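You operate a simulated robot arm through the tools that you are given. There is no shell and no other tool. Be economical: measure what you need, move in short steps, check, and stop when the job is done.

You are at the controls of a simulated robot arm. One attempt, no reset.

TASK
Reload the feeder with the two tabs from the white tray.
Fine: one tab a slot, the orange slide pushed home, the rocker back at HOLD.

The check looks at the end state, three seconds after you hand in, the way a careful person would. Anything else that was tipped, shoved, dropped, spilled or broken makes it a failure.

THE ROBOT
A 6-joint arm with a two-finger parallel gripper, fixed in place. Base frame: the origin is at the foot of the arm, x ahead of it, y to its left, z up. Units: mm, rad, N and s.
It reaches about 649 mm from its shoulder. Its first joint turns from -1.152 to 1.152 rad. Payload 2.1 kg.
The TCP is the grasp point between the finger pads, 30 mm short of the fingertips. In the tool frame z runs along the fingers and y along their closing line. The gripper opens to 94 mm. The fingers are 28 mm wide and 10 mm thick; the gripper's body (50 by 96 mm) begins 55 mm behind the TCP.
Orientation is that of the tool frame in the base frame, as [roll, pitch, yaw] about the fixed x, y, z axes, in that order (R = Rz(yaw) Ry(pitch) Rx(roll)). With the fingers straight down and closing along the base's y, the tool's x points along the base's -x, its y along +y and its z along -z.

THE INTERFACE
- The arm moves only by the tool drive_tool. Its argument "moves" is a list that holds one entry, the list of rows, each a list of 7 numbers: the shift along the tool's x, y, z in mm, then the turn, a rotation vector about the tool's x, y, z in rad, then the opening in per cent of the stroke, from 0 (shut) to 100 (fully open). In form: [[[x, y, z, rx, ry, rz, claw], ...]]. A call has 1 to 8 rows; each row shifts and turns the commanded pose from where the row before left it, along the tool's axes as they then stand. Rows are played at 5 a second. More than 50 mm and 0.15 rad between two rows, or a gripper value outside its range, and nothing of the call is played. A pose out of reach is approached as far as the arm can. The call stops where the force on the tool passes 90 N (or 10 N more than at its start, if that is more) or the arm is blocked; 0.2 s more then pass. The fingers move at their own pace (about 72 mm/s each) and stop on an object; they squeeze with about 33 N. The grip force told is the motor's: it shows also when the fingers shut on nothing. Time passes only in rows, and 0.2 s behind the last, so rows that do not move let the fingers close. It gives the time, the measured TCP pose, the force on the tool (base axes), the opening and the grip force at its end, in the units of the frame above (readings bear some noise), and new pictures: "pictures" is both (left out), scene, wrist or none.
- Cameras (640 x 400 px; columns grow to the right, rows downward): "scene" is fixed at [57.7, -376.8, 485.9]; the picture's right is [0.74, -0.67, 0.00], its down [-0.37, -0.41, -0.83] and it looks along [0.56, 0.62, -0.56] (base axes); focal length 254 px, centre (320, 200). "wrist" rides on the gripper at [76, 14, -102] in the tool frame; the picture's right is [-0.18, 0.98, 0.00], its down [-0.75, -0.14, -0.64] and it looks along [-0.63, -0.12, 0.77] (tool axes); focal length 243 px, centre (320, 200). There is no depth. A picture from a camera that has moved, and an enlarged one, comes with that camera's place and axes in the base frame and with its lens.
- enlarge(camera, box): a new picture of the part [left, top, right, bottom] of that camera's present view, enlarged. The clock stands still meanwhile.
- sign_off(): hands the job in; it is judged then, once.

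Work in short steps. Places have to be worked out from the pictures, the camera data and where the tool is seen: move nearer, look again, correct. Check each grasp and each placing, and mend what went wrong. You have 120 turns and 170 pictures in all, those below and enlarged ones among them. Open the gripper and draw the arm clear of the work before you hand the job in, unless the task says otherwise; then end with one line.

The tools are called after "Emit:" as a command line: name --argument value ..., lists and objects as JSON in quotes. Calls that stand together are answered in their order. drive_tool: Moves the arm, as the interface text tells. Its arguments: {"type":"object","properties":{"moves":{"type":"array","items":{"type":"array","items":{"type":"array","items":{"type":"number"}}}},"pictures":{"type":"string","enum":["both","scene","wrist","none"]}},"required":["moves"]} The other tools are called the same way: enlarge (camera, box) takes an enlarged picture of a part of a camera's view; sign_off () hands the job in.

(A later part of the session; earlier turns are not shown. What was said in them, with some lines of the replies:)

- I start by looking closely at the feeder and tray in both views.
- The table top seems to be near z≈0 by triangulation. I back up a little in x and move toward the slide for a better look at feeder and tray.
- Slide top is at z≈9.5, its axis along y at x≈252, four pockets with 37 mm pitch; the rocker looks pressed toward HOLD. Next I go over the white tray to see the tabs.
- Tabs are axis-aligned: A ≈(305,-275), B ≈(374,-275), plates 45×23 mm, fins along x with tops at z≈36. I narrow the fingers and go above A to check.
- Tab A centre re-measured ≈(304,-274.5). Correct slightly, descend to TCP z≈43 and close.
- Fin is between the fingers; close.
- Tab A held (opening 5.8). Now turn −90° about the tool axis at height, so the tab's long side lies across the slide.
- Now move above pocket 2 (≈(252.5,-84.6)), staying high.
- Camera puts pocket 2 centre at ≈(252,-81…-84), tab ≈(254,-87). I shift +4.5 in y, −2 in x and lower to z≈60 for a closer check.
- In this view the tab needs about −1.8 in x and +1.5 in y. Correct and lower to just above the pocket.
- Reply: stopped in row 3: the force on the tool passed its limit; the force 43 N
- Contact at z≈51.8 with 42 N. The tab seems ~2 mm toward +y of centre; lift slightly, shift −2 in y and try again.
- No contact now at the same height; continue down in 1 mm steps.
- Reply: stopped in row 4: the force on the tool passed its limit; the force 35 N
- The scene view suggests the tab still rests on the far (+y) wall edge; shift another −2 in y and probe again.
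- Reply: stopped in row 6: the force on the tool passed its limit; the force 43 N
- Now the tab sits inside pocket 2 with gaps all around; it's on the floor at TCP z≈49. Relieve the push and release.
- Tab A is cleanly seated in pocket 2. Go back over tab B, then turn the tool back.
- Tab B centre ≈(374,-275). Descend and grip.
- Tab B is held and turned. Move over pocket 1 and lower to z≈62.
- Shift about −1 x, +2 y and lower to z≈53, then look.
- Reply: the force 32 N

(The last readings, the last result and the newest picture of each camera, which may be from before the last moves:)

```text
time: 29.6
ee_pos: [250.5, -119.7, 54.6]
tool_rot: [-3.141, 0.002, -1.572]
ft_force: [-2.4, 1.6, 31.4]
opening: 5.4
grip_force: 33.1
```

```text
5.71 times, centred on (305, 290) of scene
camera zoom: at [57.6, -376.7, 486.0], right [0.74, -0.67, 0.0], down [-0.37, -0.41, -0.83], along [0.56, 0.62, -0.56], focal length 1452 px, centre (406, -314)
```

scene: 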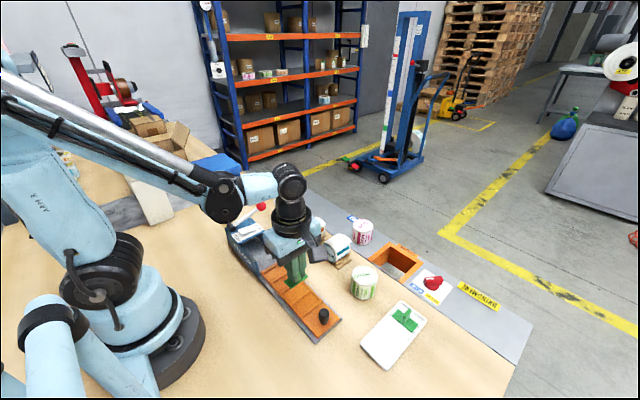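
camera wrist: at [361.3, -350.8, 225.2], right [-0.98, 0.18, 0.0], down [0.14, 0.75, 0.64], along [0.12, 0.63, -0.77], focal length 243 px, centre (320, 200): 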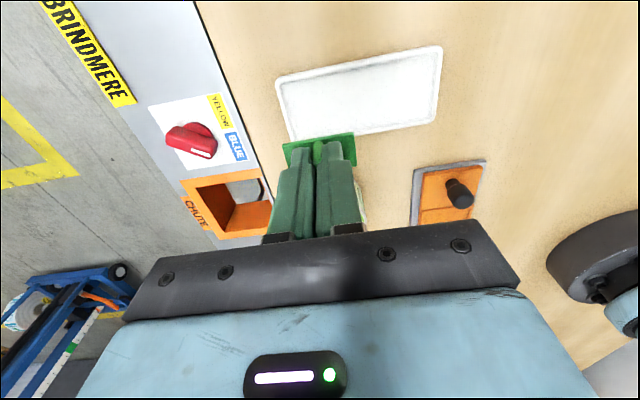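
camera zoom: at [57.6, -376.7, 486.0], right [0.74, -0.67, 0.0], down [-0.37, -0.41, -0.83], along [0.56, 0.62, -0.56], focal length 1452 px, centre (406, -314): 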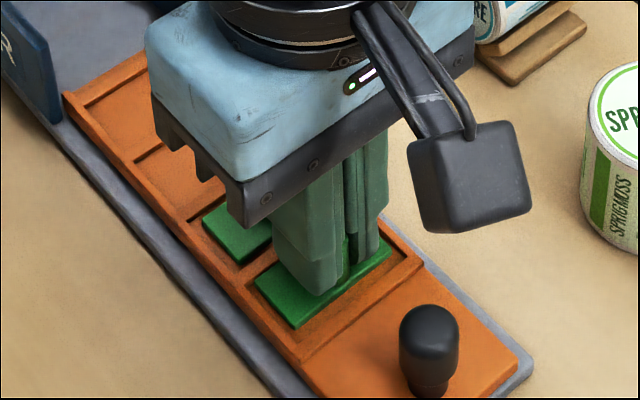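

Contact at 54.6, i.e. on the far wall. Lift, shift −3 in y, and lower in small steps.

Emit:
drive_tool --moves '[[[0, 0, -4, 0, 0, 0, 0], [3, 0, 0, 0, 0, 0, 0], [0, 0, 3, 0, 0, 0, 0], [0, 0, 2, 0, 0, 0, 0], [0, 0, 1, 0, 0, 0, 0], [0, 0, 1, 0, 0, 0, 0], [0, 0, 1, 0, 0, 0, 0]]]' --pictures "none"

Emit:
enlarge --camera "wrist" --box '[260, 80, 380, 200]'

Emit:
enlarge --camera "scene" --box '[270, 255, 340, 325]'

```text
time: 31.2
ee_pos: [251.0, -122.2, 51.2]
tool_rot: [-3.139, 0.004, -1.573]
ft_force: [0.3, -0.9, 31.4]
opening: 5.9
grip_force: 33.4
```

```text
3.33 times, centred on (320, 140) of wrist
camera zoom: at [237.7, -198.5, 153.3], right [-0.98, 0.19, 0.0], down [0.14, 0.75, 0.64], along [0.12, 0.63, -0.77], focal length 809 px, centre (320, 400)
```

zoom: 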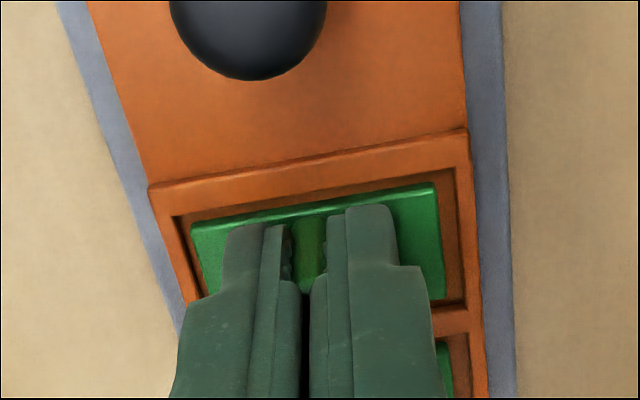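

```text
5.71 times, centred on (305, 290) of scene
camera zoom: at [57.6, -376.7, 486.0], right [0.74, -0.67, 0.0], down [-0.37, -0.41, -0.83], along [0.56, 0.62, -0.56], focal length 1452 px, centre (406, -314)
```

zoom: 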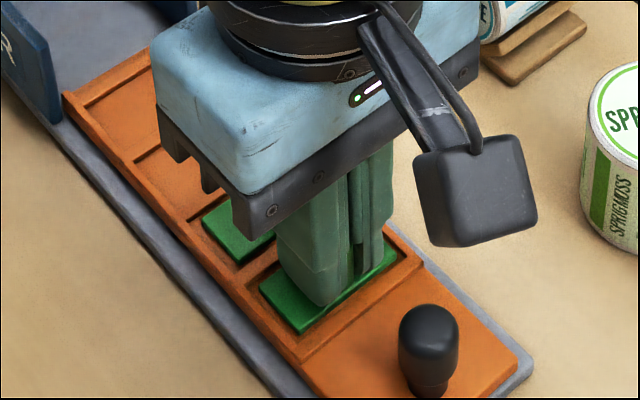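

It now looks seated, same appearance as the first. Release and check.

Emit:
drive_tool --moves '[[[0, 0, -0.5, 0, 0, 0, 0], [0, 0, 0, 0, 0, 0, 12], [0, 0, 0, 0, 0, 0, 28], [0, 0, 0, 0, 0, 0, 28], [0, 0, -15, 0, 0, 0, 28], [0, 0, -20, 0, 0, 0, 28], [0, 0, -35, 0, 0, 0, 28]]]' --pictures "none"

Emit:
enlarge --camera "scene" --box '[270, 245, 340, 315]'

Emit:
enlarge --camera "wrist" --box '[220, 0, 420, 200]'

```text
time: 32.9
ee_pos: [250.0, -122.4, 119.7]
tool_rot: [-3.142, 0.0, -1.572]
ft_force: [-0.7, -0.1, -0.3]
opening: 26.2
grip_force: 0.0
```

```text
5.71 times, centred on (305, 280) of scene
camera zoom: at [57.6, -376.8, 485.9], right [0.74, -0.67, 0.0], down [-0.37, -0.41, -0.83], along [0.56, 0.62, -0.56], focal length 1452 px, centre (406, -257)
```

zoom: 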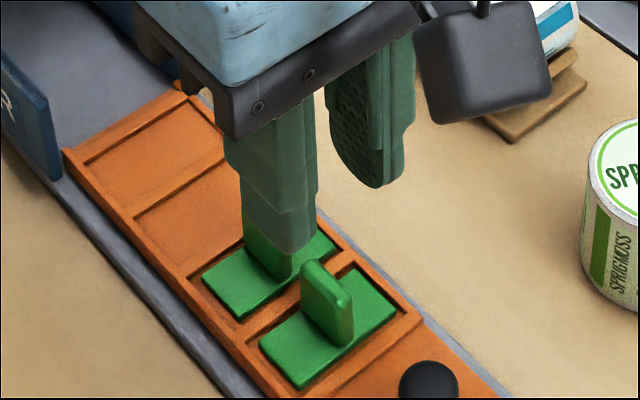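

```text
2.00 times, centred on (320, 100) of wrist
camera zoom: at [237.4, -198.5, 222.3], right [-0.98, 0.19, 0.0], down [0.14, 0.75, 0.64], along [0.12, 0.63, -0.77], focal length 485 px, centre (320, 400)
```

zoom: 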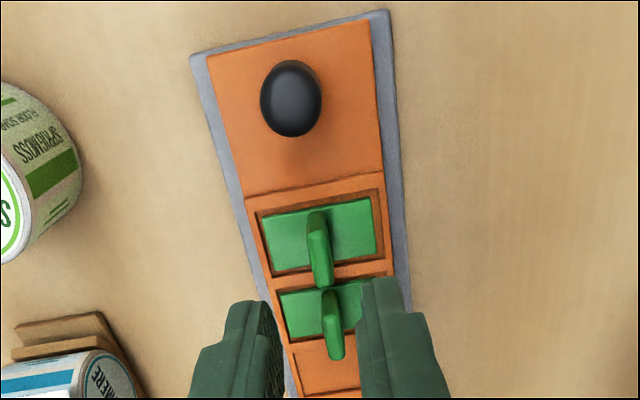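

Both tabs seated. Now inspect the rocker closely: rise and move toward it.

Emit:
drive_tool --moves '[[[-20, 0, -40, 0, 0, 0, 0], [-45, 0, 0, 0, 0, 0, 0], [-45, 0, 0, 0, 0, 0, 0], [-45, 0, 0, 0, 0, 0, 0], [0, 0, 0, 0, 0, 0, 0]]]' --pictures "both"

Emit:
enlarge --camera "wrist" --box '[200, 20, 440, 180]'

Emit:
enlarge --camera "scene" --box '[215, 195, 285, 255]'

```text
time: 34.0
ee_pos: [252.5, 31.9, 161.3]
tool_rot: [-3.139, 0.002, -1.573]
ft_force: [-0.4, 0.3, 0.1]
opening: 0.0
grip_force: 33.7
camera wrist: at [239.1, -44.1, 262.9], right [-0.98, 0.19, 0.0], down [0.14, 0.75, 0.64], along [0.12, 0.63, -0.77], focal length 243 px, centre (320, 200)
```

scene: 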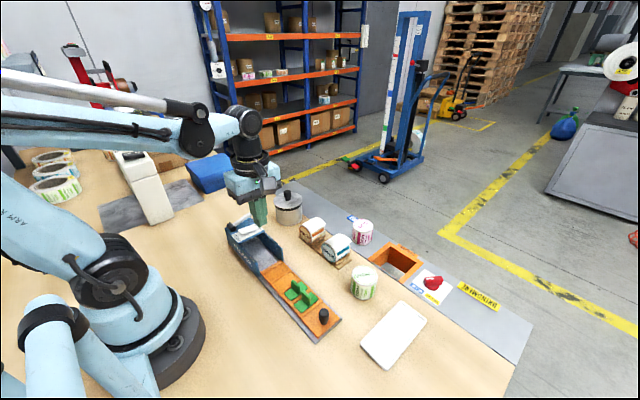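
wrist: 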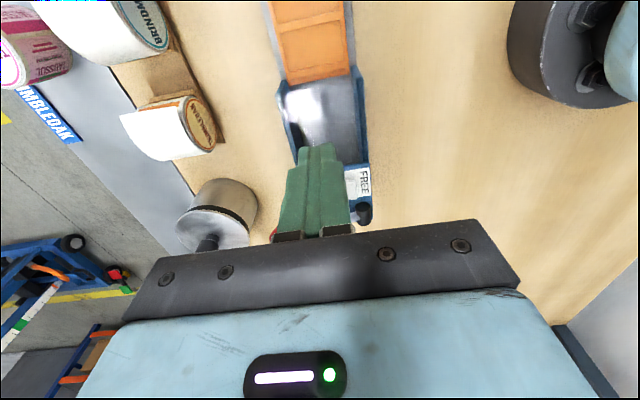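

```text
2.50 times, centred on (320, 100) of wrist
camera zoom: at [239.1, -44.1, 262.9], right [-0.98, 0.19, 0.0], down [0.14, 0.75, 0.64], along [0.12, 0.63, -0.77], focal length 606 px, centre (320, 450)
```

zoom: 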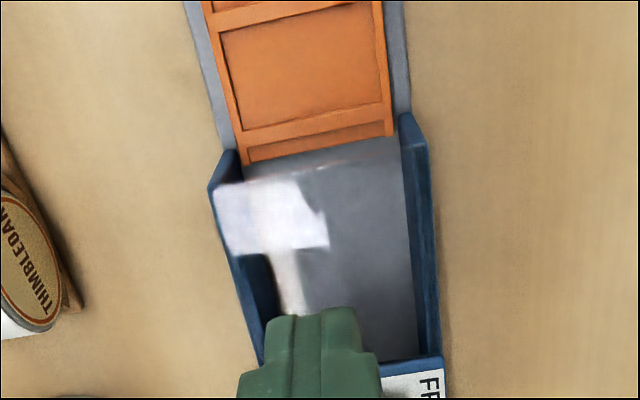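

```text
6.67 times, centred on (250, 225) of scene
camera zoom: at [57.7, -376.8, 485.9], right [0.74, -0.67, 0.0], down [-0.37, -0.41, -0.83], along [0.56, 0.62, -0.56], focal length 1694 px, centre (787, 33)
```

zoom: 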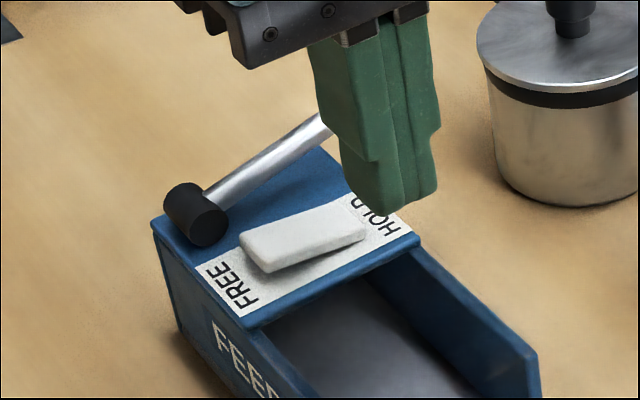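

The rocker's FREE end is raised, so it is at HOLD. I move the closed fingers above the FREE end, about (242,118), tips at z≈75.

Emit:
drive_tool --moves '[[[-43, 5, 0, 0, 0, 0, 0], [-43, 5.5, 0, 0, 0, 0, 0], [0, 0, 28, 0, 0, 0, 0], [0, 0, 28, 0, 0, 0, 0], [0, 0, 0, 0, 0, 0, 0]]]' --pictures "none"

Emit:
enlarge --camera "wrist" --box '[220, 40, 420, 200]'

Emit:
enlarge --camera "scene" --box '[215, 180, 295, 260]'

```text
time: 35.2
ee_pos: [240.6, 119.0, 105.4]
tool_rot: [-3.14, 0.001, -1.573]
ft_force: [-0.3, -0.3, 1.0]
opening: 0.3
grip_force: 33.1
```

```text
2.50 times, centred on (320, 120) of wrist
camera zoom: at [228.9, 42.5, 206.8], right [-0.98, 0.19, 0.0], down [0.14, 0.75, 0.64], along [0.12, 0.63, -0.77], focal length 606 px, centre (320, 400)
```

zoom: 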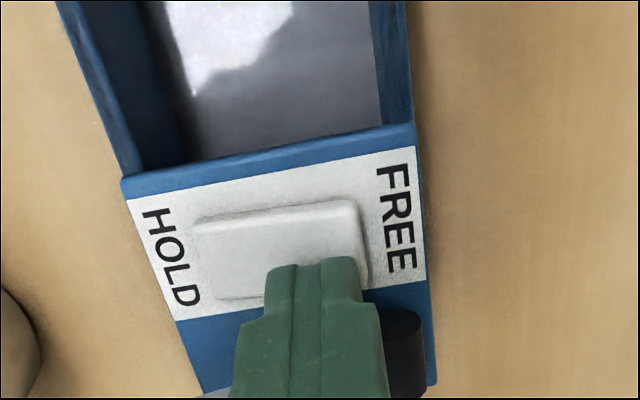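

```text
5.00 times, centred on (255, 220) of scene
camera zoom: at [57.7, -376.8, 485.9], right [0.74, -0.67, 0.0], down [-0.37, -0.41, -0.83], along [0.56, 0.62, -0.56], focal length 1271 px, centre (645, 100)
```

zoom: 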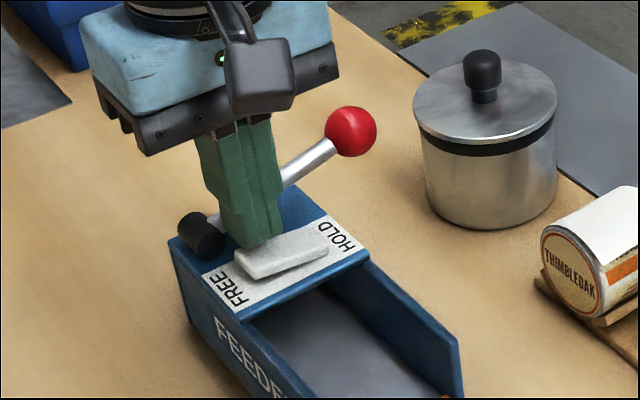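

Rocker spans x≈231–276, y≈104–130; the fingers are right over the FREE end. Descend slowly and press.

Emit:
drive_tool --moves '[[[0, 1, 10, 0, 0, 0, 0], [0, 0, 6, 0, 0, 0, 0], [0, 0, 4, 0, 0, 0, 0], [0, 0, 3, 0, 0, 0, 0], [0, 0, 2, 0, 0, 0, 0], [0, 0, 2, 0, 0, 0, 0]]]' --pictures "none"

Emit:
enlarge --camera "wrist" --box '[220, 40, 420, 200]'

Emit:
enlarge --camera "scene" --box '[215, 195, 285, 265]'

```text
time: 35.7
ee_pos: [242.1, 118.3, 99.2]
tool_rot: [3.135, -0.003, -1.573]
ft_force: [-3.4, -1.9, 27.7]
opening: 0.0
grip_force: 33.0
stopped in row 2: the force on the tool passed its limit (the readings are from after the stop); the commanded pose is now the measured one
```

```text
2.50 times, centred on (320, 120) of wrist
camera zoom: at [229.7, 42.6, 201.4], right [-0.98, 0.19, 0.01], down [0.15, 0.76, 0.64], along [0.11, 0.63, -0.77], focal length 606 px, centre (320, 400)
```

zoom: 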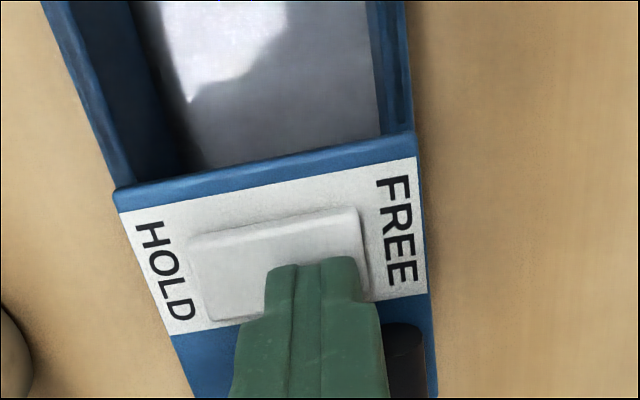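

```text
5.71 times, centred on (250, 230) of scene
camera zoom: at [57.6, -376.8, 485.9], right [0.74, -0.67, 0.0], down [-0.37, -0.41, -0.83], along [0.56, 0.62, -0.56], focal length 1452 px, centre (720, 29)
```

zoom: 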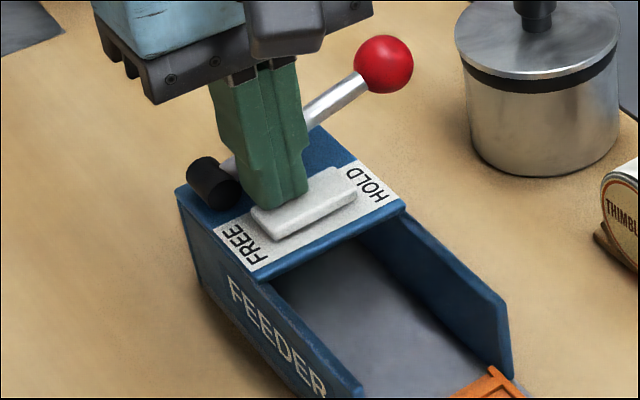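

Contact at tip z≈69: the roof is higher than I thought (rocker top ≈67), so its centre is at y≈110. Lift, shift −8 in y, and press.

Emit:
drive_tool --moves '[[[0, 0, -6, 0.006, 0, 0, 0], [8, 2.5, 0, 0, 0, 0, 0], [0, 0, 4, 0, 0, 0, 0], [0, 0, 2, 0, 0, 0, 0], [0, 0, 2, 0, 0, 0, 0], [0, 0, 2, 0, 0, 0, 0]]]' --pictures "none"

Emit:
enlarge --camera "wrist" --box '[220, 40, 420, 200]'

Emit:
enlarge --camera "scene" --box '[215, 195, 285, 265]'

```text
time: 37.0
ee_pos: [238.5, 111.1, 97.7]
tool_rot: [3.13, -0.006, -1.571]
ft_force: [-6.3, -2.1, 30.1]
opening: 0.2
grip_force: 32.7
stopped in row 6: the force on the tool passed its limit (the readings are from after the stop); the commanded pose is now the measured one
```

```text
2.50 times, centred on (320, 120) of wrist
camera zoom: at [226.2, 35.0, 201.2], right [-0.98, 0.19, 0.01], down [0.15, 0.76, 0.64], along [0.11, 0.63, -0.77], focal length 606 px, centre (320, 400)
```

zoom: 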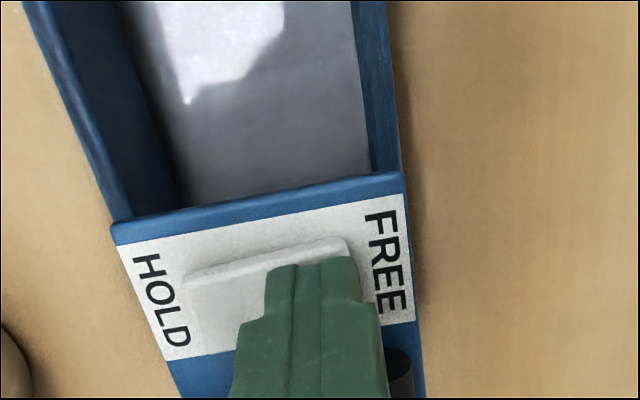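

```text
5.71 times, centred on (250, 230) of scene
camera zoom: at [57.6, -376.8, 485.9], right [0.74, -0.67, 0.0], down [-0.37, -0.41, -0.83], along [0.56, 0.62, -0.56], focal length 1452 px, centre (720, 29)
```

zoom: 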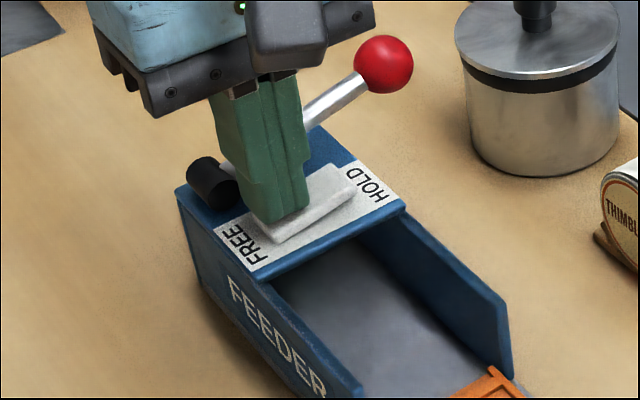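

Check whether the rocker moved: lift and view it unobstructed.

Emit:
drive_tool --moves '[[[10, 0, -30, 0.011, 0, 0, 0], [40, 0, -10, 0, 0, 0, 0], [40, 0, 0, 0, 0, 0, 0], [0, 0, 0, 0, 0, 0, 0]]]' --pictures "none"

Emit:
enlarge --camera "scene" --box '[220, 205, 270, 245]'

Emit:
enlarge --camera "wrist" --box '[220, 0, 420, 240]'

```text
time: 38.0
ee_pos: [235.8, 23.2, 137.1]
tool_rot: [-3.138, -0.006, -1.57]
ft_force: [-0.6, -0.5, -0.6]
opening: 0.1
grip_force: 33.6
```

```text
10.00 times, centred on (245, 225) of scene
camera zoom: at [57.7, -376.8, 485.9], right [0.74, -0.67, 0.0], down [-0.37, -0.41, -0.83], along [0.56, 0.62, -0.56], focal length 2541 px, centre (1070, -50)
```

zoom: 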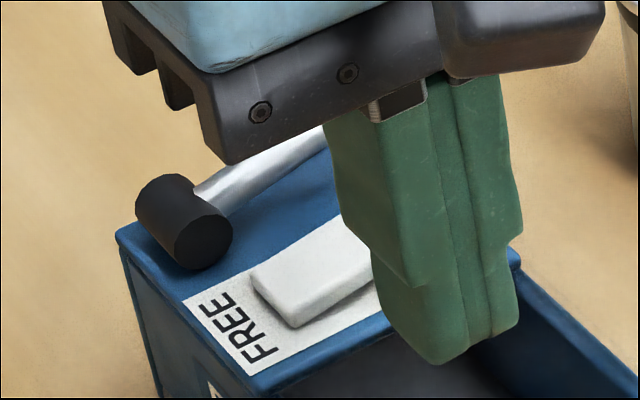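

```text
1.67 times, centred on (320, 120) of wrist
camera zoom: at [223.0, -52.7, 239.4], right [-0.98, 0.18, 0.0], down [0.14, 0.76, 0.64], along [0.12, 0.63, -0.77], focal length 404 px, centre (320, 333)
```

zoom: 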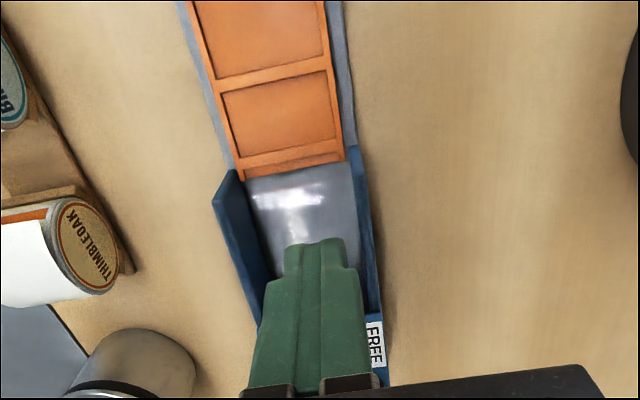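

Emit:
drive_tool --moves '[[[40, -15, 0, 0, 0, 0, 0], [40, 0, 0, 0, 0, 0, 0], [0, 0, 0, 0, 0, 0, 0]]]' --pictures "none"

Emit:
enlarge --camera "scene" --box '[220, 205, 270, 245]'

```text
time: 38.8
ee_pos: [251.7, -59.9, 138.7]
tool_rot: [-3.14, -0.006, -1.571]
ft_force: [-1.0, 0.6, -0.1]
opening: 0.1
grip_force: 33.0
```

```text
10.00 times, centred on (245, 225) of scene
camera zoom: at [57.7, -376.8, 485.9], right [0.74, -0.67, 0.0], down [-0.37, -0.41, -0.83], along [0.56, 0.62, -0.56], focal length 2541 px, centre (1070, -50)
```

zoom: 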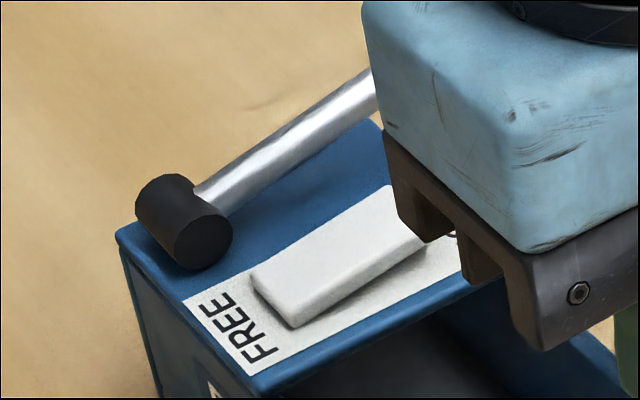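

The FREE end is now down (lowered ≈2 px) — rocker at FREE. Next, the knob: estimated centre (250,-176), Ø20, top z≈50. Go above it with fingers half open.

Emit:
drive_tool --moves '[[[40, 0.5, 0, 0, -0.006, 0, 48], [40, 0.5, 0, 0, 0, 0, 48], [36, 0, 20, 0, 0, 0, 48], [0, 0, 20, 0, 0, 0, 48], [0, 0, 0, 0, 0, 0, 48]]]' --pictures "none"

Emit:
enlarge --camera "scene" --box '[280, 260, 360, 340]'

Emit:
enlarge --camera "wrist" --box '[220, 40, 420, 240]'

```text
time: 40.0
ee_pos: [252.9, -177.5, 102.2]
tool_rot: [-3.139, 0.001, -1.571]
ft_force: [0.0, -0.3, 0.4]
opening: 45.2
grip_force: 0.0
```

```text
5.00 times, centred on (320, 300) of scene
camera zoom: at [57.7, -376.8, 485.9], right [0.74, -0.67, 0.0], down [-0.37, -0.41, -0.83], along [0.56, 0.62, -0.56], focal length 1271 px, centre (320, -300)
```

zoom: 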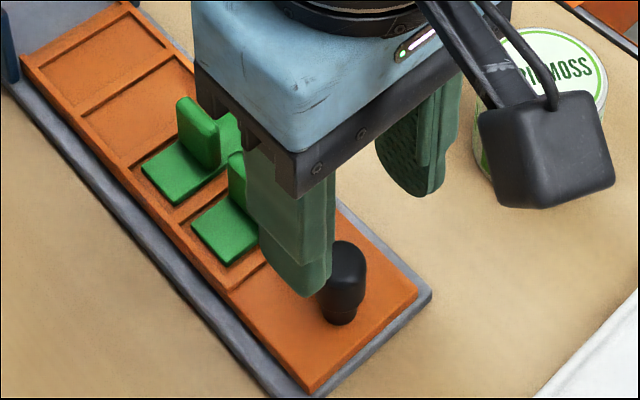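

```text
2.00 times, centred on (320, 140) of wrist
camera zoom: at [240.2, -253.7, 202.7], right [-0.98, 0.18, 0.0], down [0.14, 0.75, 0.64], along [0.12, 0.63, -0.77], focal length 485 px, centre (320, 320)
```

zoom: 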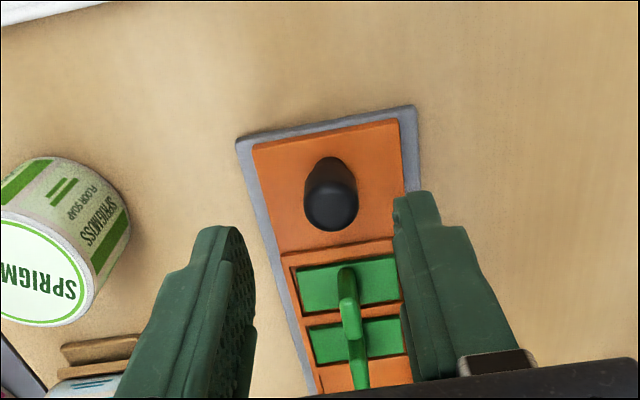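

Knob centre ≈(250.7,-173), top z≈40–45. Align and lower to tip z≈18, then look.

Emit:
drive_tool --moves '[[[-4.5, 2, 18, 0, 0, 0, 48], [0, 0, 18, 0, 0, 0, 48], [0, 0, 17, 0, 0, 0, 48], [0, 0, 0, 0, 0, 0, 48]]]' --pictures "none"

Emit:
enlarge --camera "scene" --box '[280, 260, 360, 340]'

Emit:
enlarge --camera "wrist" --box '[220, 40, 420, 240]'

```text
time: 41.0
ee_pos: [251.2, -170.1, 47.2]
tool_rot: [-3.138, 0.002, -1.571]
ft_force: [-0.3, -0.3, -0.3]
opening: 45.3
grip_force: 0.2
```

```text
5.00 times, centred on (320, 300) of scene
camera zoom: at [57.7, -376.8, 485.9], right [0.74, -0.67, 0.0], down [-0.37, -0.41, -0.83], along [0.56, 0.62, -0.56], focal length 1271 px, centre (320, -300)
```

zoom: 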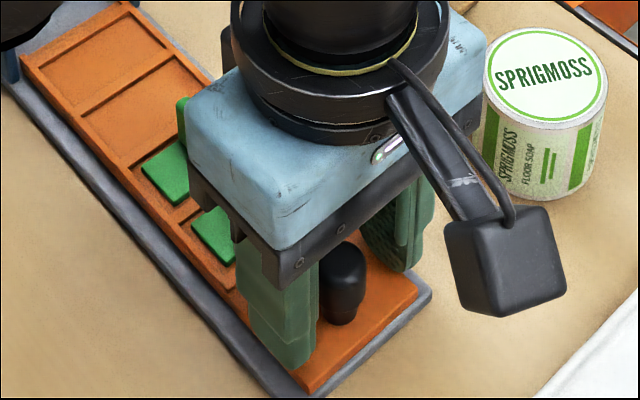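

```text
2.00 times, centred on (320, 140) of wrist
camera zoom: at [238.5, -247.2, 149.6], right [-0.98, 0.19, 0.0], down [0.14, 0.75, 0.64], along [0.12, 0.63, -0.77], focal length 485 px, centre (320, 320)
```

zoom: 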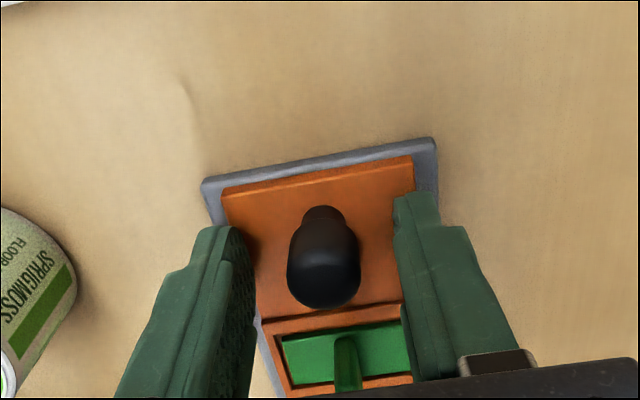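

Knob is between the fingers. Close on it.

Emit:
drive_tool --moves '[[[0, 0, 0, 0, 0, 0, 15], [0, 0, 0, 0, 0, 0, 15], [0, 0, 0, 0, 0, 0, 10], [0, 0, 0, 0, 0, 0, 10]]]' --pictures "none"

Emit:
enlarge --camera "wrist" --box '[220, 40, 420, 240]'

```text
time: 42.0
ee_pos: [251.1, -169.8, 47.2]
tool_rot: [3.14, 0.001, -1.573]
ft_force: [-24.6, 0.0, -4.4]
opening: 19.1
grip_force: 44.4
```

```text
2.00 times, centred on (320, 140) of wrist
camera zoom: at [237.4, -247.2, 149.7], right [-0.98, 0.19, 0.0], down [0.14, 0.75, 0.64], along [0.12, 0.63, -0.77], focal length 485 px, centre (320, 320)
```

zoom: 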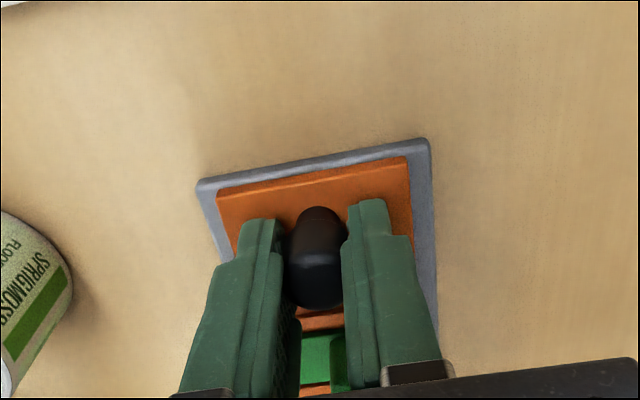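

Gripped (19 mm) with a sideways load of 25 N in −x; ease 0.8 mm that way and start pushing +y gently.

Emit:
drive_tool --moves '[[[0, 0.8, 0, 0, 0, 0, 10], [-3, 0, 0, 0, 0, 0, 10], [-4, 0, 0, 0, 0, 0, 10], [-5, 0, 0, 0, 0, 0, 10]]]' --pictures "scene"

```text
time: 43.0
ee_pos: [250.3, -160.5, 45.0]
tool_rot: [-3.136, 0.001, -1.572]
ft_force: [-6.5, -0.6, 43.1]
opening: 19.1
grip_force: 44.9
```

scene: 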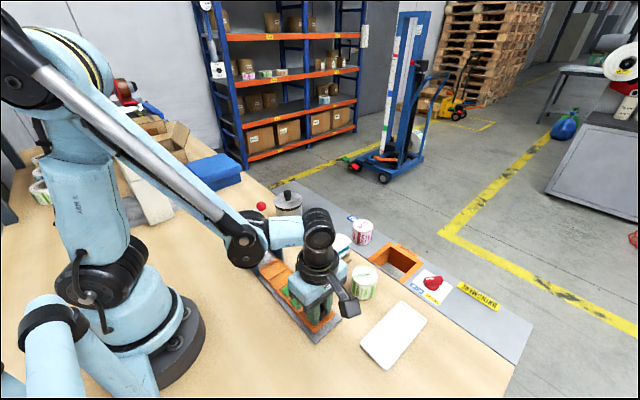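

Moves freely in y; vertical preload of 43 N, so lift 1.5 mm and continue.

Emit:
drive_tool --moves '[[[0, 0, -1.5, 0, 0, 0, 10], [-8, 0, 0, 0, 0, 0, 10], [-10, 0, 0, 0, 0, 0, 10], [-10, 0, 0, 0, 0, 0, 10]]]' --pictures "none"

Emit:
enlarge --camera "scene" --box '[240, 220, 360, 340]'

```text
time: 44.0
ee_pos: [249.3, -130.3, 47.6]
tool_rot: [-3.138, 0.002, -1.571]
ft_force: [8.3, -1.4, -43.0]
opening: 19.1
grip_force: 45.0
```

```text
3.33 times, centred on (300, 280) of scene
camera zoom: at [57.8, -376.8, 485.8], right [0.74, -0.67, 0.0], down [-0.37, -0.41, -0.83], along [0.56, 0.62, -0.56], focal length 847 px, centre (387, -67)
```

zoom: 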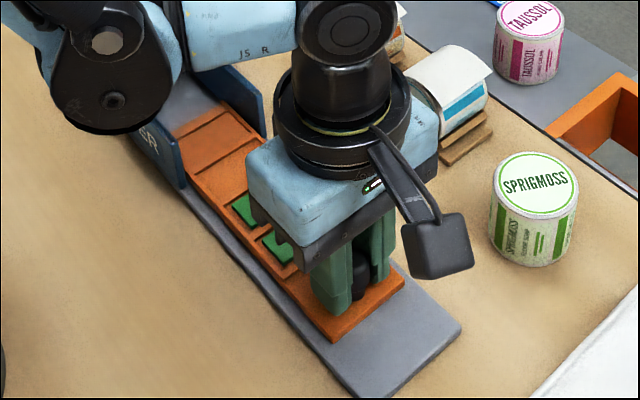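

The slide travels with the knob. Ease 0.7 mm down and keep going.

Emit:
drive_tool --moves '[[[0, -0.3, 0.8, 0, 0, 0, 10], [-10, 0, 0, 0, 0, 0, 10], [-10, 0, 0, 0, 0, 0, 10], [-10, 0, 0, 0, 0, 0, 10], [-10, 0, 0, 0, 0, 0, 10]]]' --pictures "none"

```text
time: 45.1
ee_pos: [249.4, -90.1, 46.5]
tool_rot: [-3.138, 0.0, -1.572]
ft_force: [-2.2, -0.6, 42.1]
opening: 18.9
grip_force: 45.0
```

Emit:
drive_tool --moves '[[[-8, 0, -0.6, 0, 0, 0, 10], [-8, 0, 0, 0, 0, 0, 10], [-8, 0, 0, 0, 0, 0, 10], [-8, 0, 0, 0, 0, 0, 10]]]' --pictures "none"

Emit:
enlarge --camera "scene" --box '[220, 190, 340, 320]'

Emit:
enlarge --camera "wrist" --box '[200, 0, 440, 240]'

```text
time: 46.1
ee_pos: [250.1, -57.2, 46.9]
tool_rot: [-3.14, 0.002, -1.572]
ft_force: [-5.1, -0.3, -43.3]
opening: 18.7
grip_force: 44.7
```

```text
3.08 times, centred on (280, 255) of scene
camera zoom: at [57.8, -376.8, 485.9], right [0.74, -0.67, 0.0], down [-0.37, -0.41, -0.83], along [0.56, 0.62, -0.56], focal length 782 px, centre (443, 31)
```

zoom: 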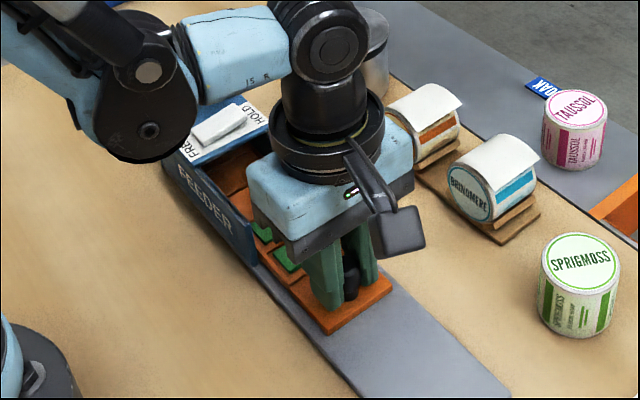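

```text
1.67 times, centred on (320, 120) of wrist
camera zoom: at [237.1, -134.6, 149.9], right [-0.98, 0.19, 0.0], down [0.14, 0.75, 0.64], along [0.12, 0.63, -0.77], focal length 404 px, centre (320, 333)
```

zoom: 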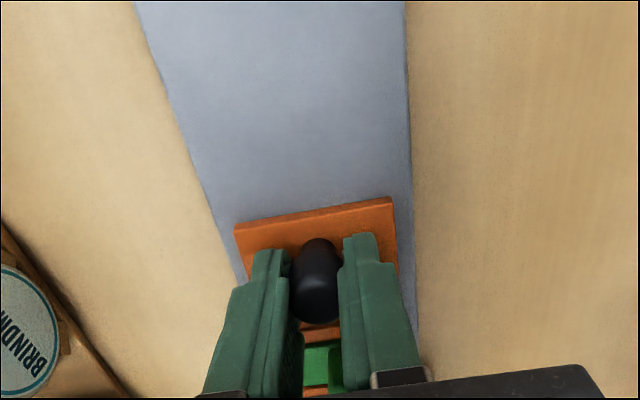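

Emit:
drive_tool --moves '[[[-6, 0, 0.5, 0, 0, 0, 10], [-6, 0, 0, 0, 0, 0, 10], [-6, 0, 0, 0, 0, 0, 10], [-6, 0, 0, 0, 0, 0, 10]]]' --pictures "none"

Emit:
enlarge --camera "scene" --box '[220, 190, 340, 320]'

```text
time: 47.1
ee_pos: [249.8, -32.7, 47.3]
tool_rot: [-3.136, 0.0, -1.571]
ft_force: [4.8, -0.6, 35.6]
opening: 19.0
grip_force: 44.9
```

```text
3.08 times, centred on (280, 255) of scene
camera zoom: at [57.6, -376.8, 486.0], right [0.74, -0.67, 0.0], down [-0.37, -0.41, -0.83], along [0.56, 0.62, -0.56], focal length 782 px, centre (443, 31)
```

zoom: 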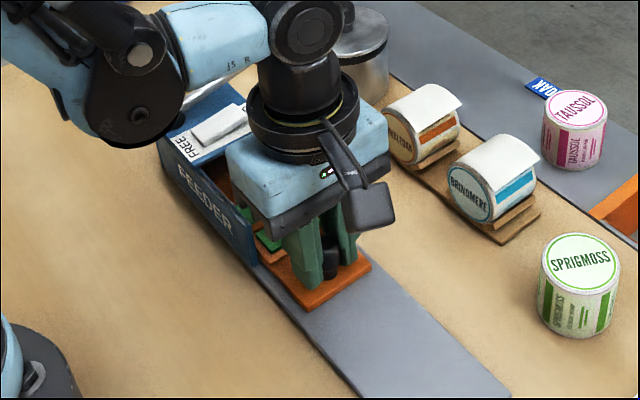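

Emit:
drive_tool --moves '[[[-4, 0, -0.4, 0, 0, 0, 10], [-4, 0, 0, 0, 0, 0, 10], [-4, 0, 0, 0, 0, 0, 10], [-3, 0, 0, 0, 0, 0, 10], [-3, 0, 0, 0, 0, 0, 10], [-3, 0, 0, 0, 0, 0, 10]]]' --pictures "none"

Emit:
enlarge --camera "scene" --box '[220, 190, 340, 320]'

```text
time: 48.6
ee_pos: [249.3, -25.1, 46.2]
tool_rot: [-3.137, -0.039, -1.585]
ft_force: [-0.3, -10.4, -3.9]
opening: 19.6
grip_force: 45.1
stopped in row 6: the force on the tool passed its limit (the readings are from after the stop); the commanded pose is now the measured one
```

```text
3.08 times, centred on (280, 255) of scene
camera zoom: at [57.7, -376.7, 485.9], right [0.74, -0.67, 0.0], down [-0.37, -0.41, -0.83], along [0.56, 0.62, -0.56], focal length 782 px, centre (443, 31)
```

zoom: 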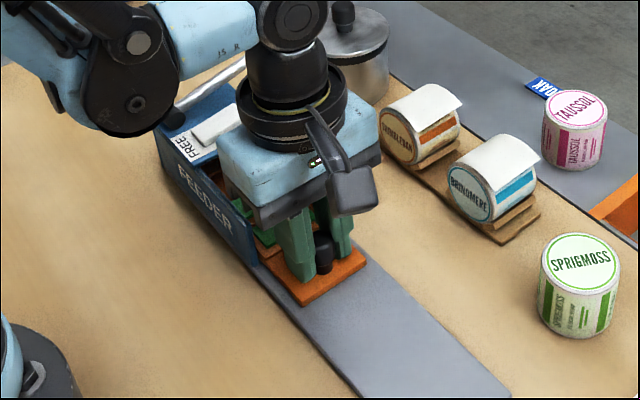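

Stopped at y≈-25 after ≈145 mm of travel — the handle step is at the housing mouth, which looks like home. Release, rise, straighten and check.

Emit:
drive_tool --moves '[[[0, 0, 0, 0, 0, 0, 40], [0, 0, 0, 0, 0, 0, 40], [0, 0, -20, 0, 0, 0, 40], [0, 0, -30, 0, -0.039, -0.014, 40], [20, 0, -30, 0, 0, 0, 40], [45, 0, 0, 0, 0, 0, 20], [45, 0, 0, 0, 0, 0, 0], [0, 0, 0, 0, 0, 0, 0]]]' --pictures "both"

Emit:
enlarge --camera "scene" --box '[220, 190, 320, 300]'

Emit:
enlarge --camera "wrist" --box '[220, 0, 420, 200]'

```text
time: 50.4
ee_pos: [251.3, -129.9, 126.9]
tool_rot: [-3.138, 0.004, -1.567]
ft_force: [-1.0, -0.2, -0.3]
opening: 0.0
grip_force: 32.9
camera wrist: at [240.0, -206.0, 229.2], right [-0.98, 0.18, 0.0], down [0.14, 0.75, 0.65], along [0.12, 0.63, -0.76], focal length 243 px, centre (320, 200)
```

scene: 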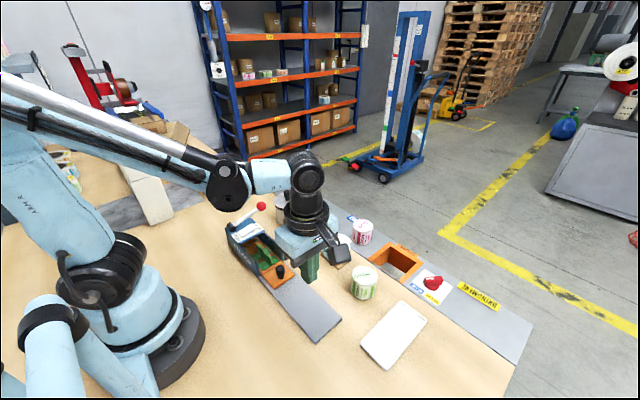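
wrist: 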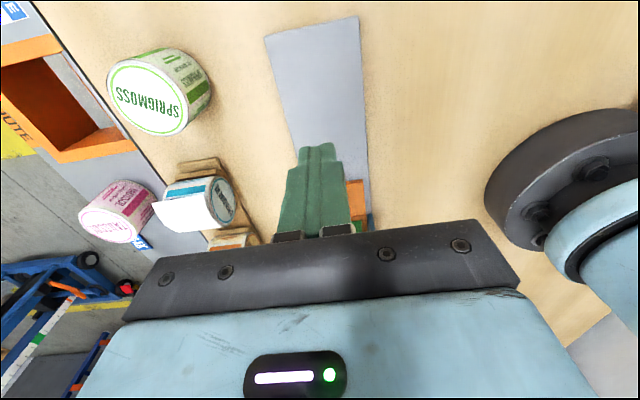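

```text
3.64 times, centred on (270, 245) of scene
camera zoom: at [57.6, -376.8, 485.9], right [0.74, -0.67, 0.0], down [-0.37, -0.41, -0.83], along [0.56, 0.62, -0.56], focal length 924 px, centre (502, 36)
```

zoom: 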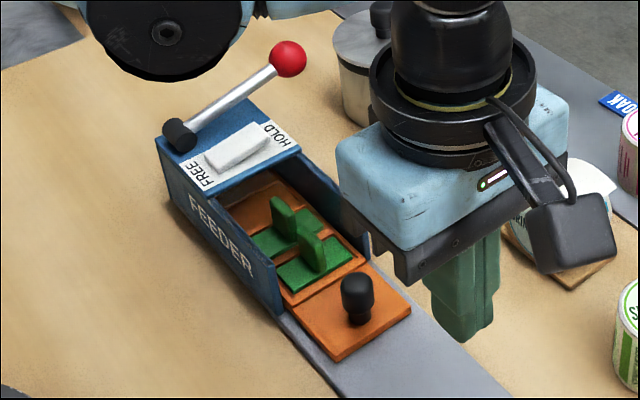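

```text
2.00 times, centred on (320, 100) of wrist
camera zoom: at [240.0, -206.0, 229.2], right [-0.98, 0.18, 0.0], down [0.14, 0.75, 0.65], along [0.12, 0.63, -0.76], focal length 485 px, centre (320, 400)
```

zoom: 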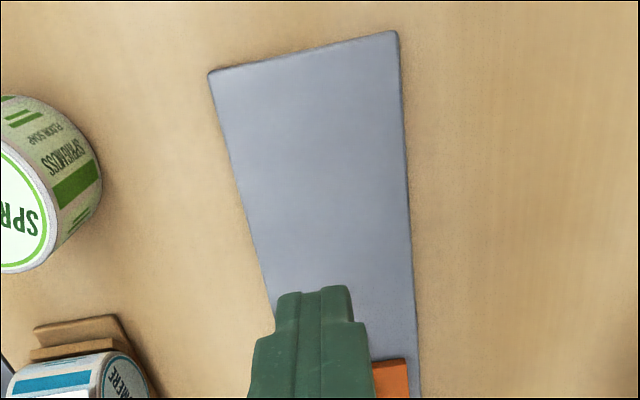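

Slide looks home, but I confirm with a gentle push on the knob from behind with closed fingers.

Emit:
drive_tool --moves '[[[-35, 0, 0, 0, 0, 0, 0], [-33, 0, 20, 0, 0, 0, 0], [0, 0, 28, 0, 0, 0, 0], [0, 0, 27, 0, 0, 0, 0], [0, 0, 0, 0, 0, 0, 0]]]' --pictures "none"

Emit:
enlarge --camera "scene" --box '[220, 190, 320, 300]'

```text
time: 51.6
ee_pos: [252.9, -63.8, 50.4]
tool_rot: [-3.137, 0.003, -1.569]
ft_force: [-0.2, 0.8, -0.1]
opening: 0.0
grip_force: 32.9
```

```text
3.64 times, centred on (270, 245) of scene
camera zoom: at [57.6, -376.8, 485.9], right [0.74, -0.67, 0.0], down [-0.37, -0.41, -0.83], along [0.56, 0.62, -0.56], focal length 924 px, centre (502, 36)
```

zoom: 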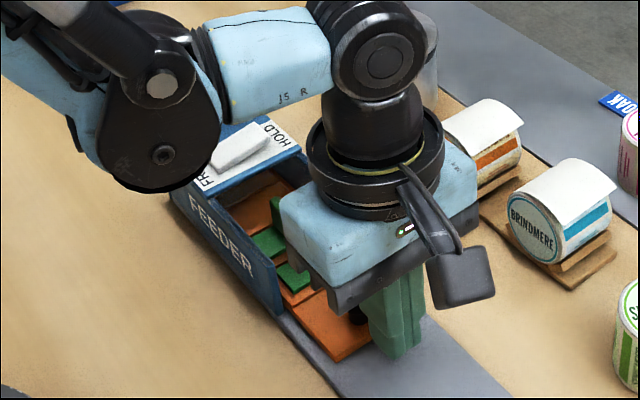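

Emit:
drive_tool --moves '[[[-4, 1.5, 0, 0, 0, 0, 0], [-4, 0, 0, 0, 0, 0, 0], [-2, 0, 0, 0, 0, 0, 0], [-2, 0, 0, 0, 0, 0, 0], [-2, 0, 0, 0, 0, 0, 0], [-2, 0, 0, 0, 0, 0, 0], [-2, 0, 0, 0, 0, 0, 0], [-2, 0, 0, 0, 0, 0, 0]]]' --pictures "none"

```text
time: 53.4
ee_pos: [250.4, -51.3, 50.9]
tool_rot: [-3.133, -0.027, -1.576]
ft_force: [16.1, -76.2, 12.0]
opening: 0.3
grip_force: 33.2
```

76 N and no movement: slide is hard against its stop. Back off, rise, and go to the rocker's HOLD end, approx (266,110).

Emit:
drive_tool --moves '[[[20, 0, 0, 0, 0, 0, 0], [0, 0, -45, 0, 0, 0, 0], [0, 0, -45, 0, 0, 0, 0], [0, 0, 0, 0, 0, 0, 0]]]' --pictures "none"

Emit:
enlarge --camera "scene" --box '[220, 190, 320, 300]'

```text
time: 54.4
ee_pos: [246.8, -62.2, 139.3]
tool_rot: [-3.137, 0.003, -1.568]
ft_force: [0.1, -0.5, -0.5]
opening: 0.0
grip_force: 32.7
```

```text
3.64 times, centred on (270, 245) of scene
camera zoom: at [57.7, -376.8, 485.9], right [0.74, -0.67, 0.0], down [-0.37, -0.41, -0.83], along [0.56, 0.62, -0.56], focal length 924 px, centre (502, 36)
```

zoom: 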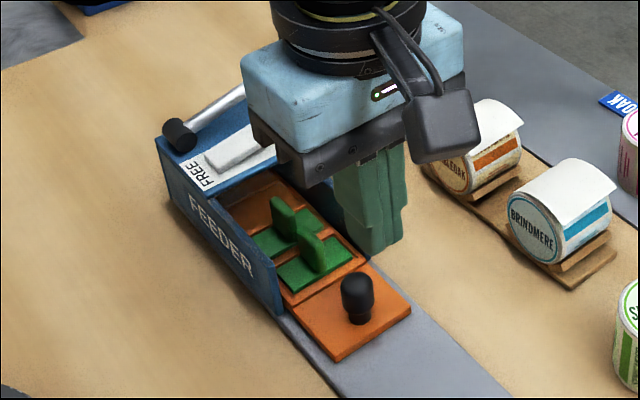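

Emit:
drive_tool --moves '[[[-43, -5, 0, 0, 0, 0, 0], [-43, -5, 0, 0, 0, 0, 0], [-43, -5, 0, 0, 0, 0, 0], [-43, -5, 0, 0, 0, 0, 0], [0, 0, 20, 0, 0, 0, 0], [0, 0, 6, 0, 0, 0, 0], [0, 0, 0, 0, 0, 0, 0]]]' --pictures "none"

Emit:
enlarge --camera "wrist" --box '[220, 40, 420, 200]'

Emit:
enlarge --camera "scene" --box '[215, 185, 295, 265]'

```text
time: 56.0
ee_pos: [266.6, 105.2, 116.4]
tool_rot: [-3.139, 0.003, -1.568]
ft_force: [0.0, -0.1, -0.9]
opening: 0.0
grip_force: 32.6
```

```text
2.50 times, centred on (320, 120) of wrist
camera zoom: at [254.4, 28.8, 219.0], right [-0.98, 0.18, 0.0], down [0.14, 0.75, 0.65], along [0.12, 0.63, -0.76], focal length 606 px, centre (320, 400)
```

zoom: 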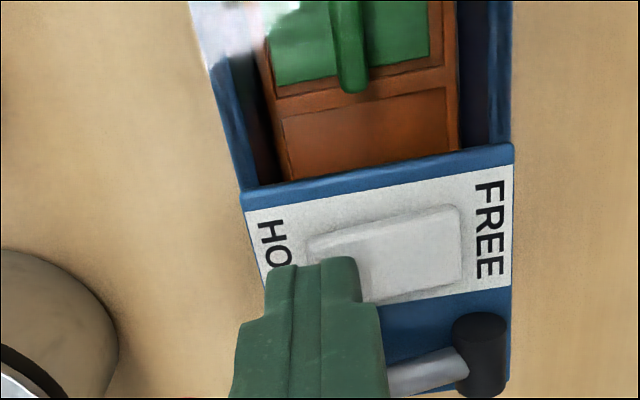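

```text
5.00 times, centred on (255, 225) of scene
camera zoom: at [57.7, -376.8, 485.9], right [0.74, -0.67, 0.0], down [-0.37, -0.41, -0.83], along [0.56, 0.62, -0.56], focal length 1271 px, centre (645, 75)
```

zoom: 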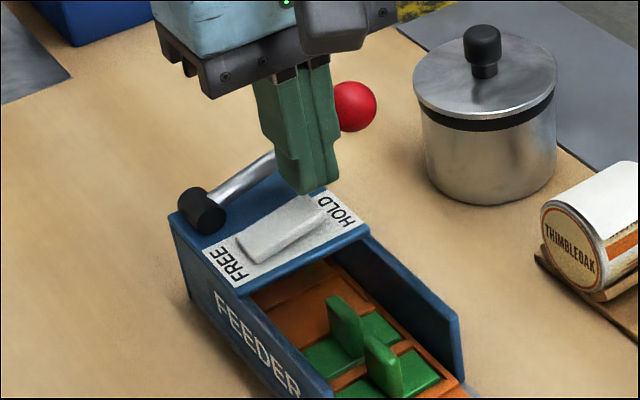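

HOLD end is raised; fingers over it. Press down.

Emit:
drive_tool --moves '[[[-2, 0.5, 10, 0, 0, 0, 0], [0, 0, 3, 0, 0, 0, 0], [0, 0, 2, 0, 0, 0, 0], [0, 0, 2, 0, 0, 0, 0], [0, 0, 2, 0, 0, 0, 0], [0, 0, 2, 0, 0, 0, 0], [0, 0, 2, 0, 0, 0, 0]]]' --pictures "none"

Emit:
enlarge --camera "scene" --box '[215, 185, 295, 265]'

```text
time: 57.5
ee_pos: [267.5, 109.5, 97.8]
tool_rot: [3.137, -0.002, -1.569]
ft_force: [-1.6, -1.2, 28.2]
opening: 0.0
grip_force: 33.1
stopped in row 7: the force on the tool passed its limit (the readings are from after the stop); the commanded pose is now the measured one
```

```text
5.00 times, centred on (255, 225) of scene
camera zoom: at [57.6, -376.8, 485.9], right [0.74, -0.67, 0.0], down [-0.37, -0.41, -0.83], along [0.56, 0.62, -0.56], focal length 1271 px, centre (645, 75)
```

zoom: 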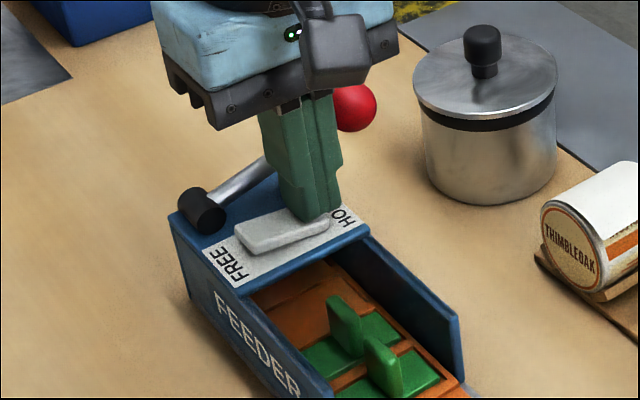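

The rocker tipped: its FREE end is up again. Lift straight, draw the arm clear and verify everything.

Emit:
drive_tool --moves '[[[0, 0, -40, 0, 0, 0, 0], [0, 0, -45, 0, 0, 0, 0], [0, 0, -45, 0, 0, 0, 50], [30, 0, -40, 0, 0, 0, 100], [45, 0, -10, 0, 0, 0, 100], [45, 0, 0, 0, 0, 0, 100], [45, 0, 0, 0, 0, 0, 100], [45, 0, 0, 0, 0, 0, 100]]]' --pictures "both"

Emit:
enlarge --camera "scene" --box '[220, 205, 270, 245]'

Emit:
enlarge --camera "scene" --box '[210, 180, 370, 350]'

```text
time: 59.3
ee_pos: [266.5, -100.5, 277.2]
tool_rot: [3.139, 0.0, -1.57]
ft_force: [0.3, -0.5, -0.2]
opening: 94.1
grip_force: 0.0
camera wrist: at [254.6, -177.4, 379.3], right [-0.98, 0.18, 0.0], down [0.14, 0.75, 0.64], along [0.12, 0.63, -0.77], focal length 243 px, centre (320, 200)
```

scene: 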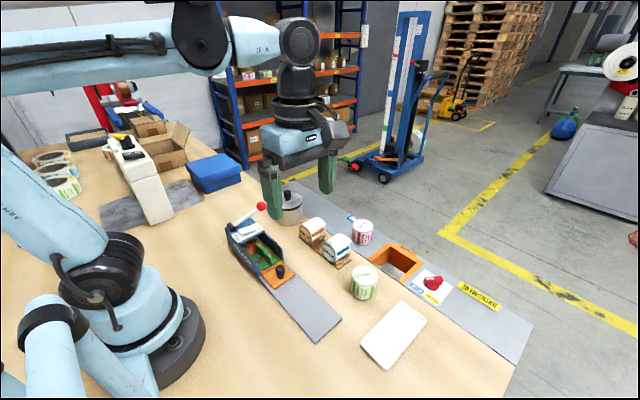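
wrist: 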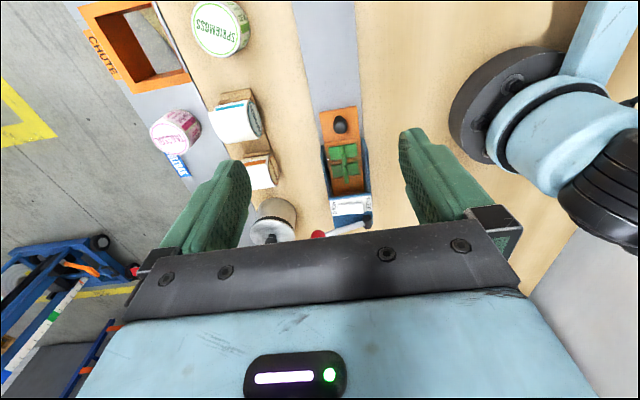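

```text
10.00 times, centred on (245, 225) of scene
camera zoom: at [57.7, -376.7, 485.9], right [0.74, -0.67, 0.0], down [-0.37, -0.41, -0.83], along [0.56, 0.62, -0.56], focal length 2541 px, centre (1070, -50)
```

zoom: 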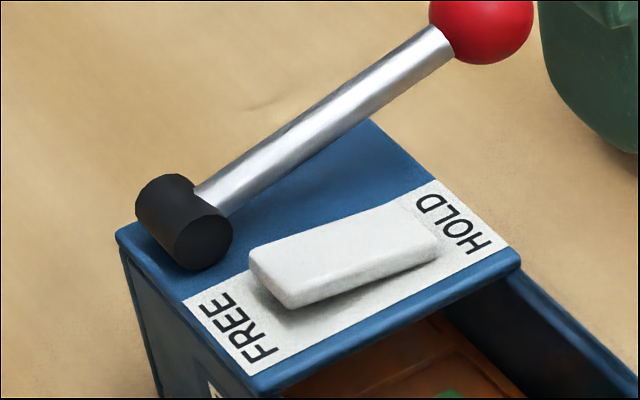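

```text
2.35 times, centred on (290, 265) of scene
camera zoom: at [57.7, -376.7, 485.9], right [0.74, -0.67, 0.0], down [-0.37, -0.41, -0.83], along [0.56, 0.62, -0.56], focal length 598 px, centre (391, 47)
```

zoom: 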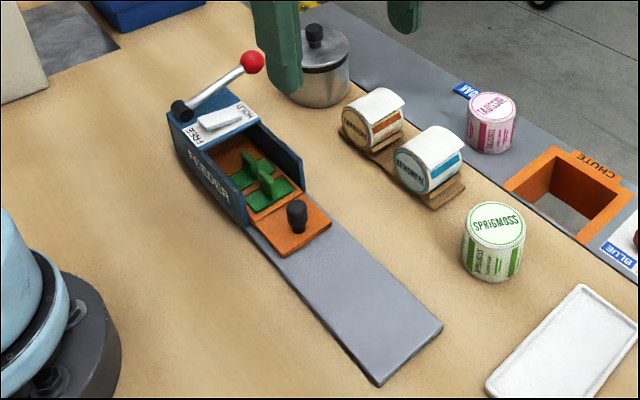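

Rocker is at HOLD, the slide is home with one tab in each of two slots, everything else is untouched and the arm is clear. Handing in.

Emit:
sign_off

```text
The job is handed in.
```

The feeder is reloaded: the two tabs sit in separate slots, the orange slide is home against its stop, and the rocker is back at HOLD. I saw nothing else disturbed in the last pictures.
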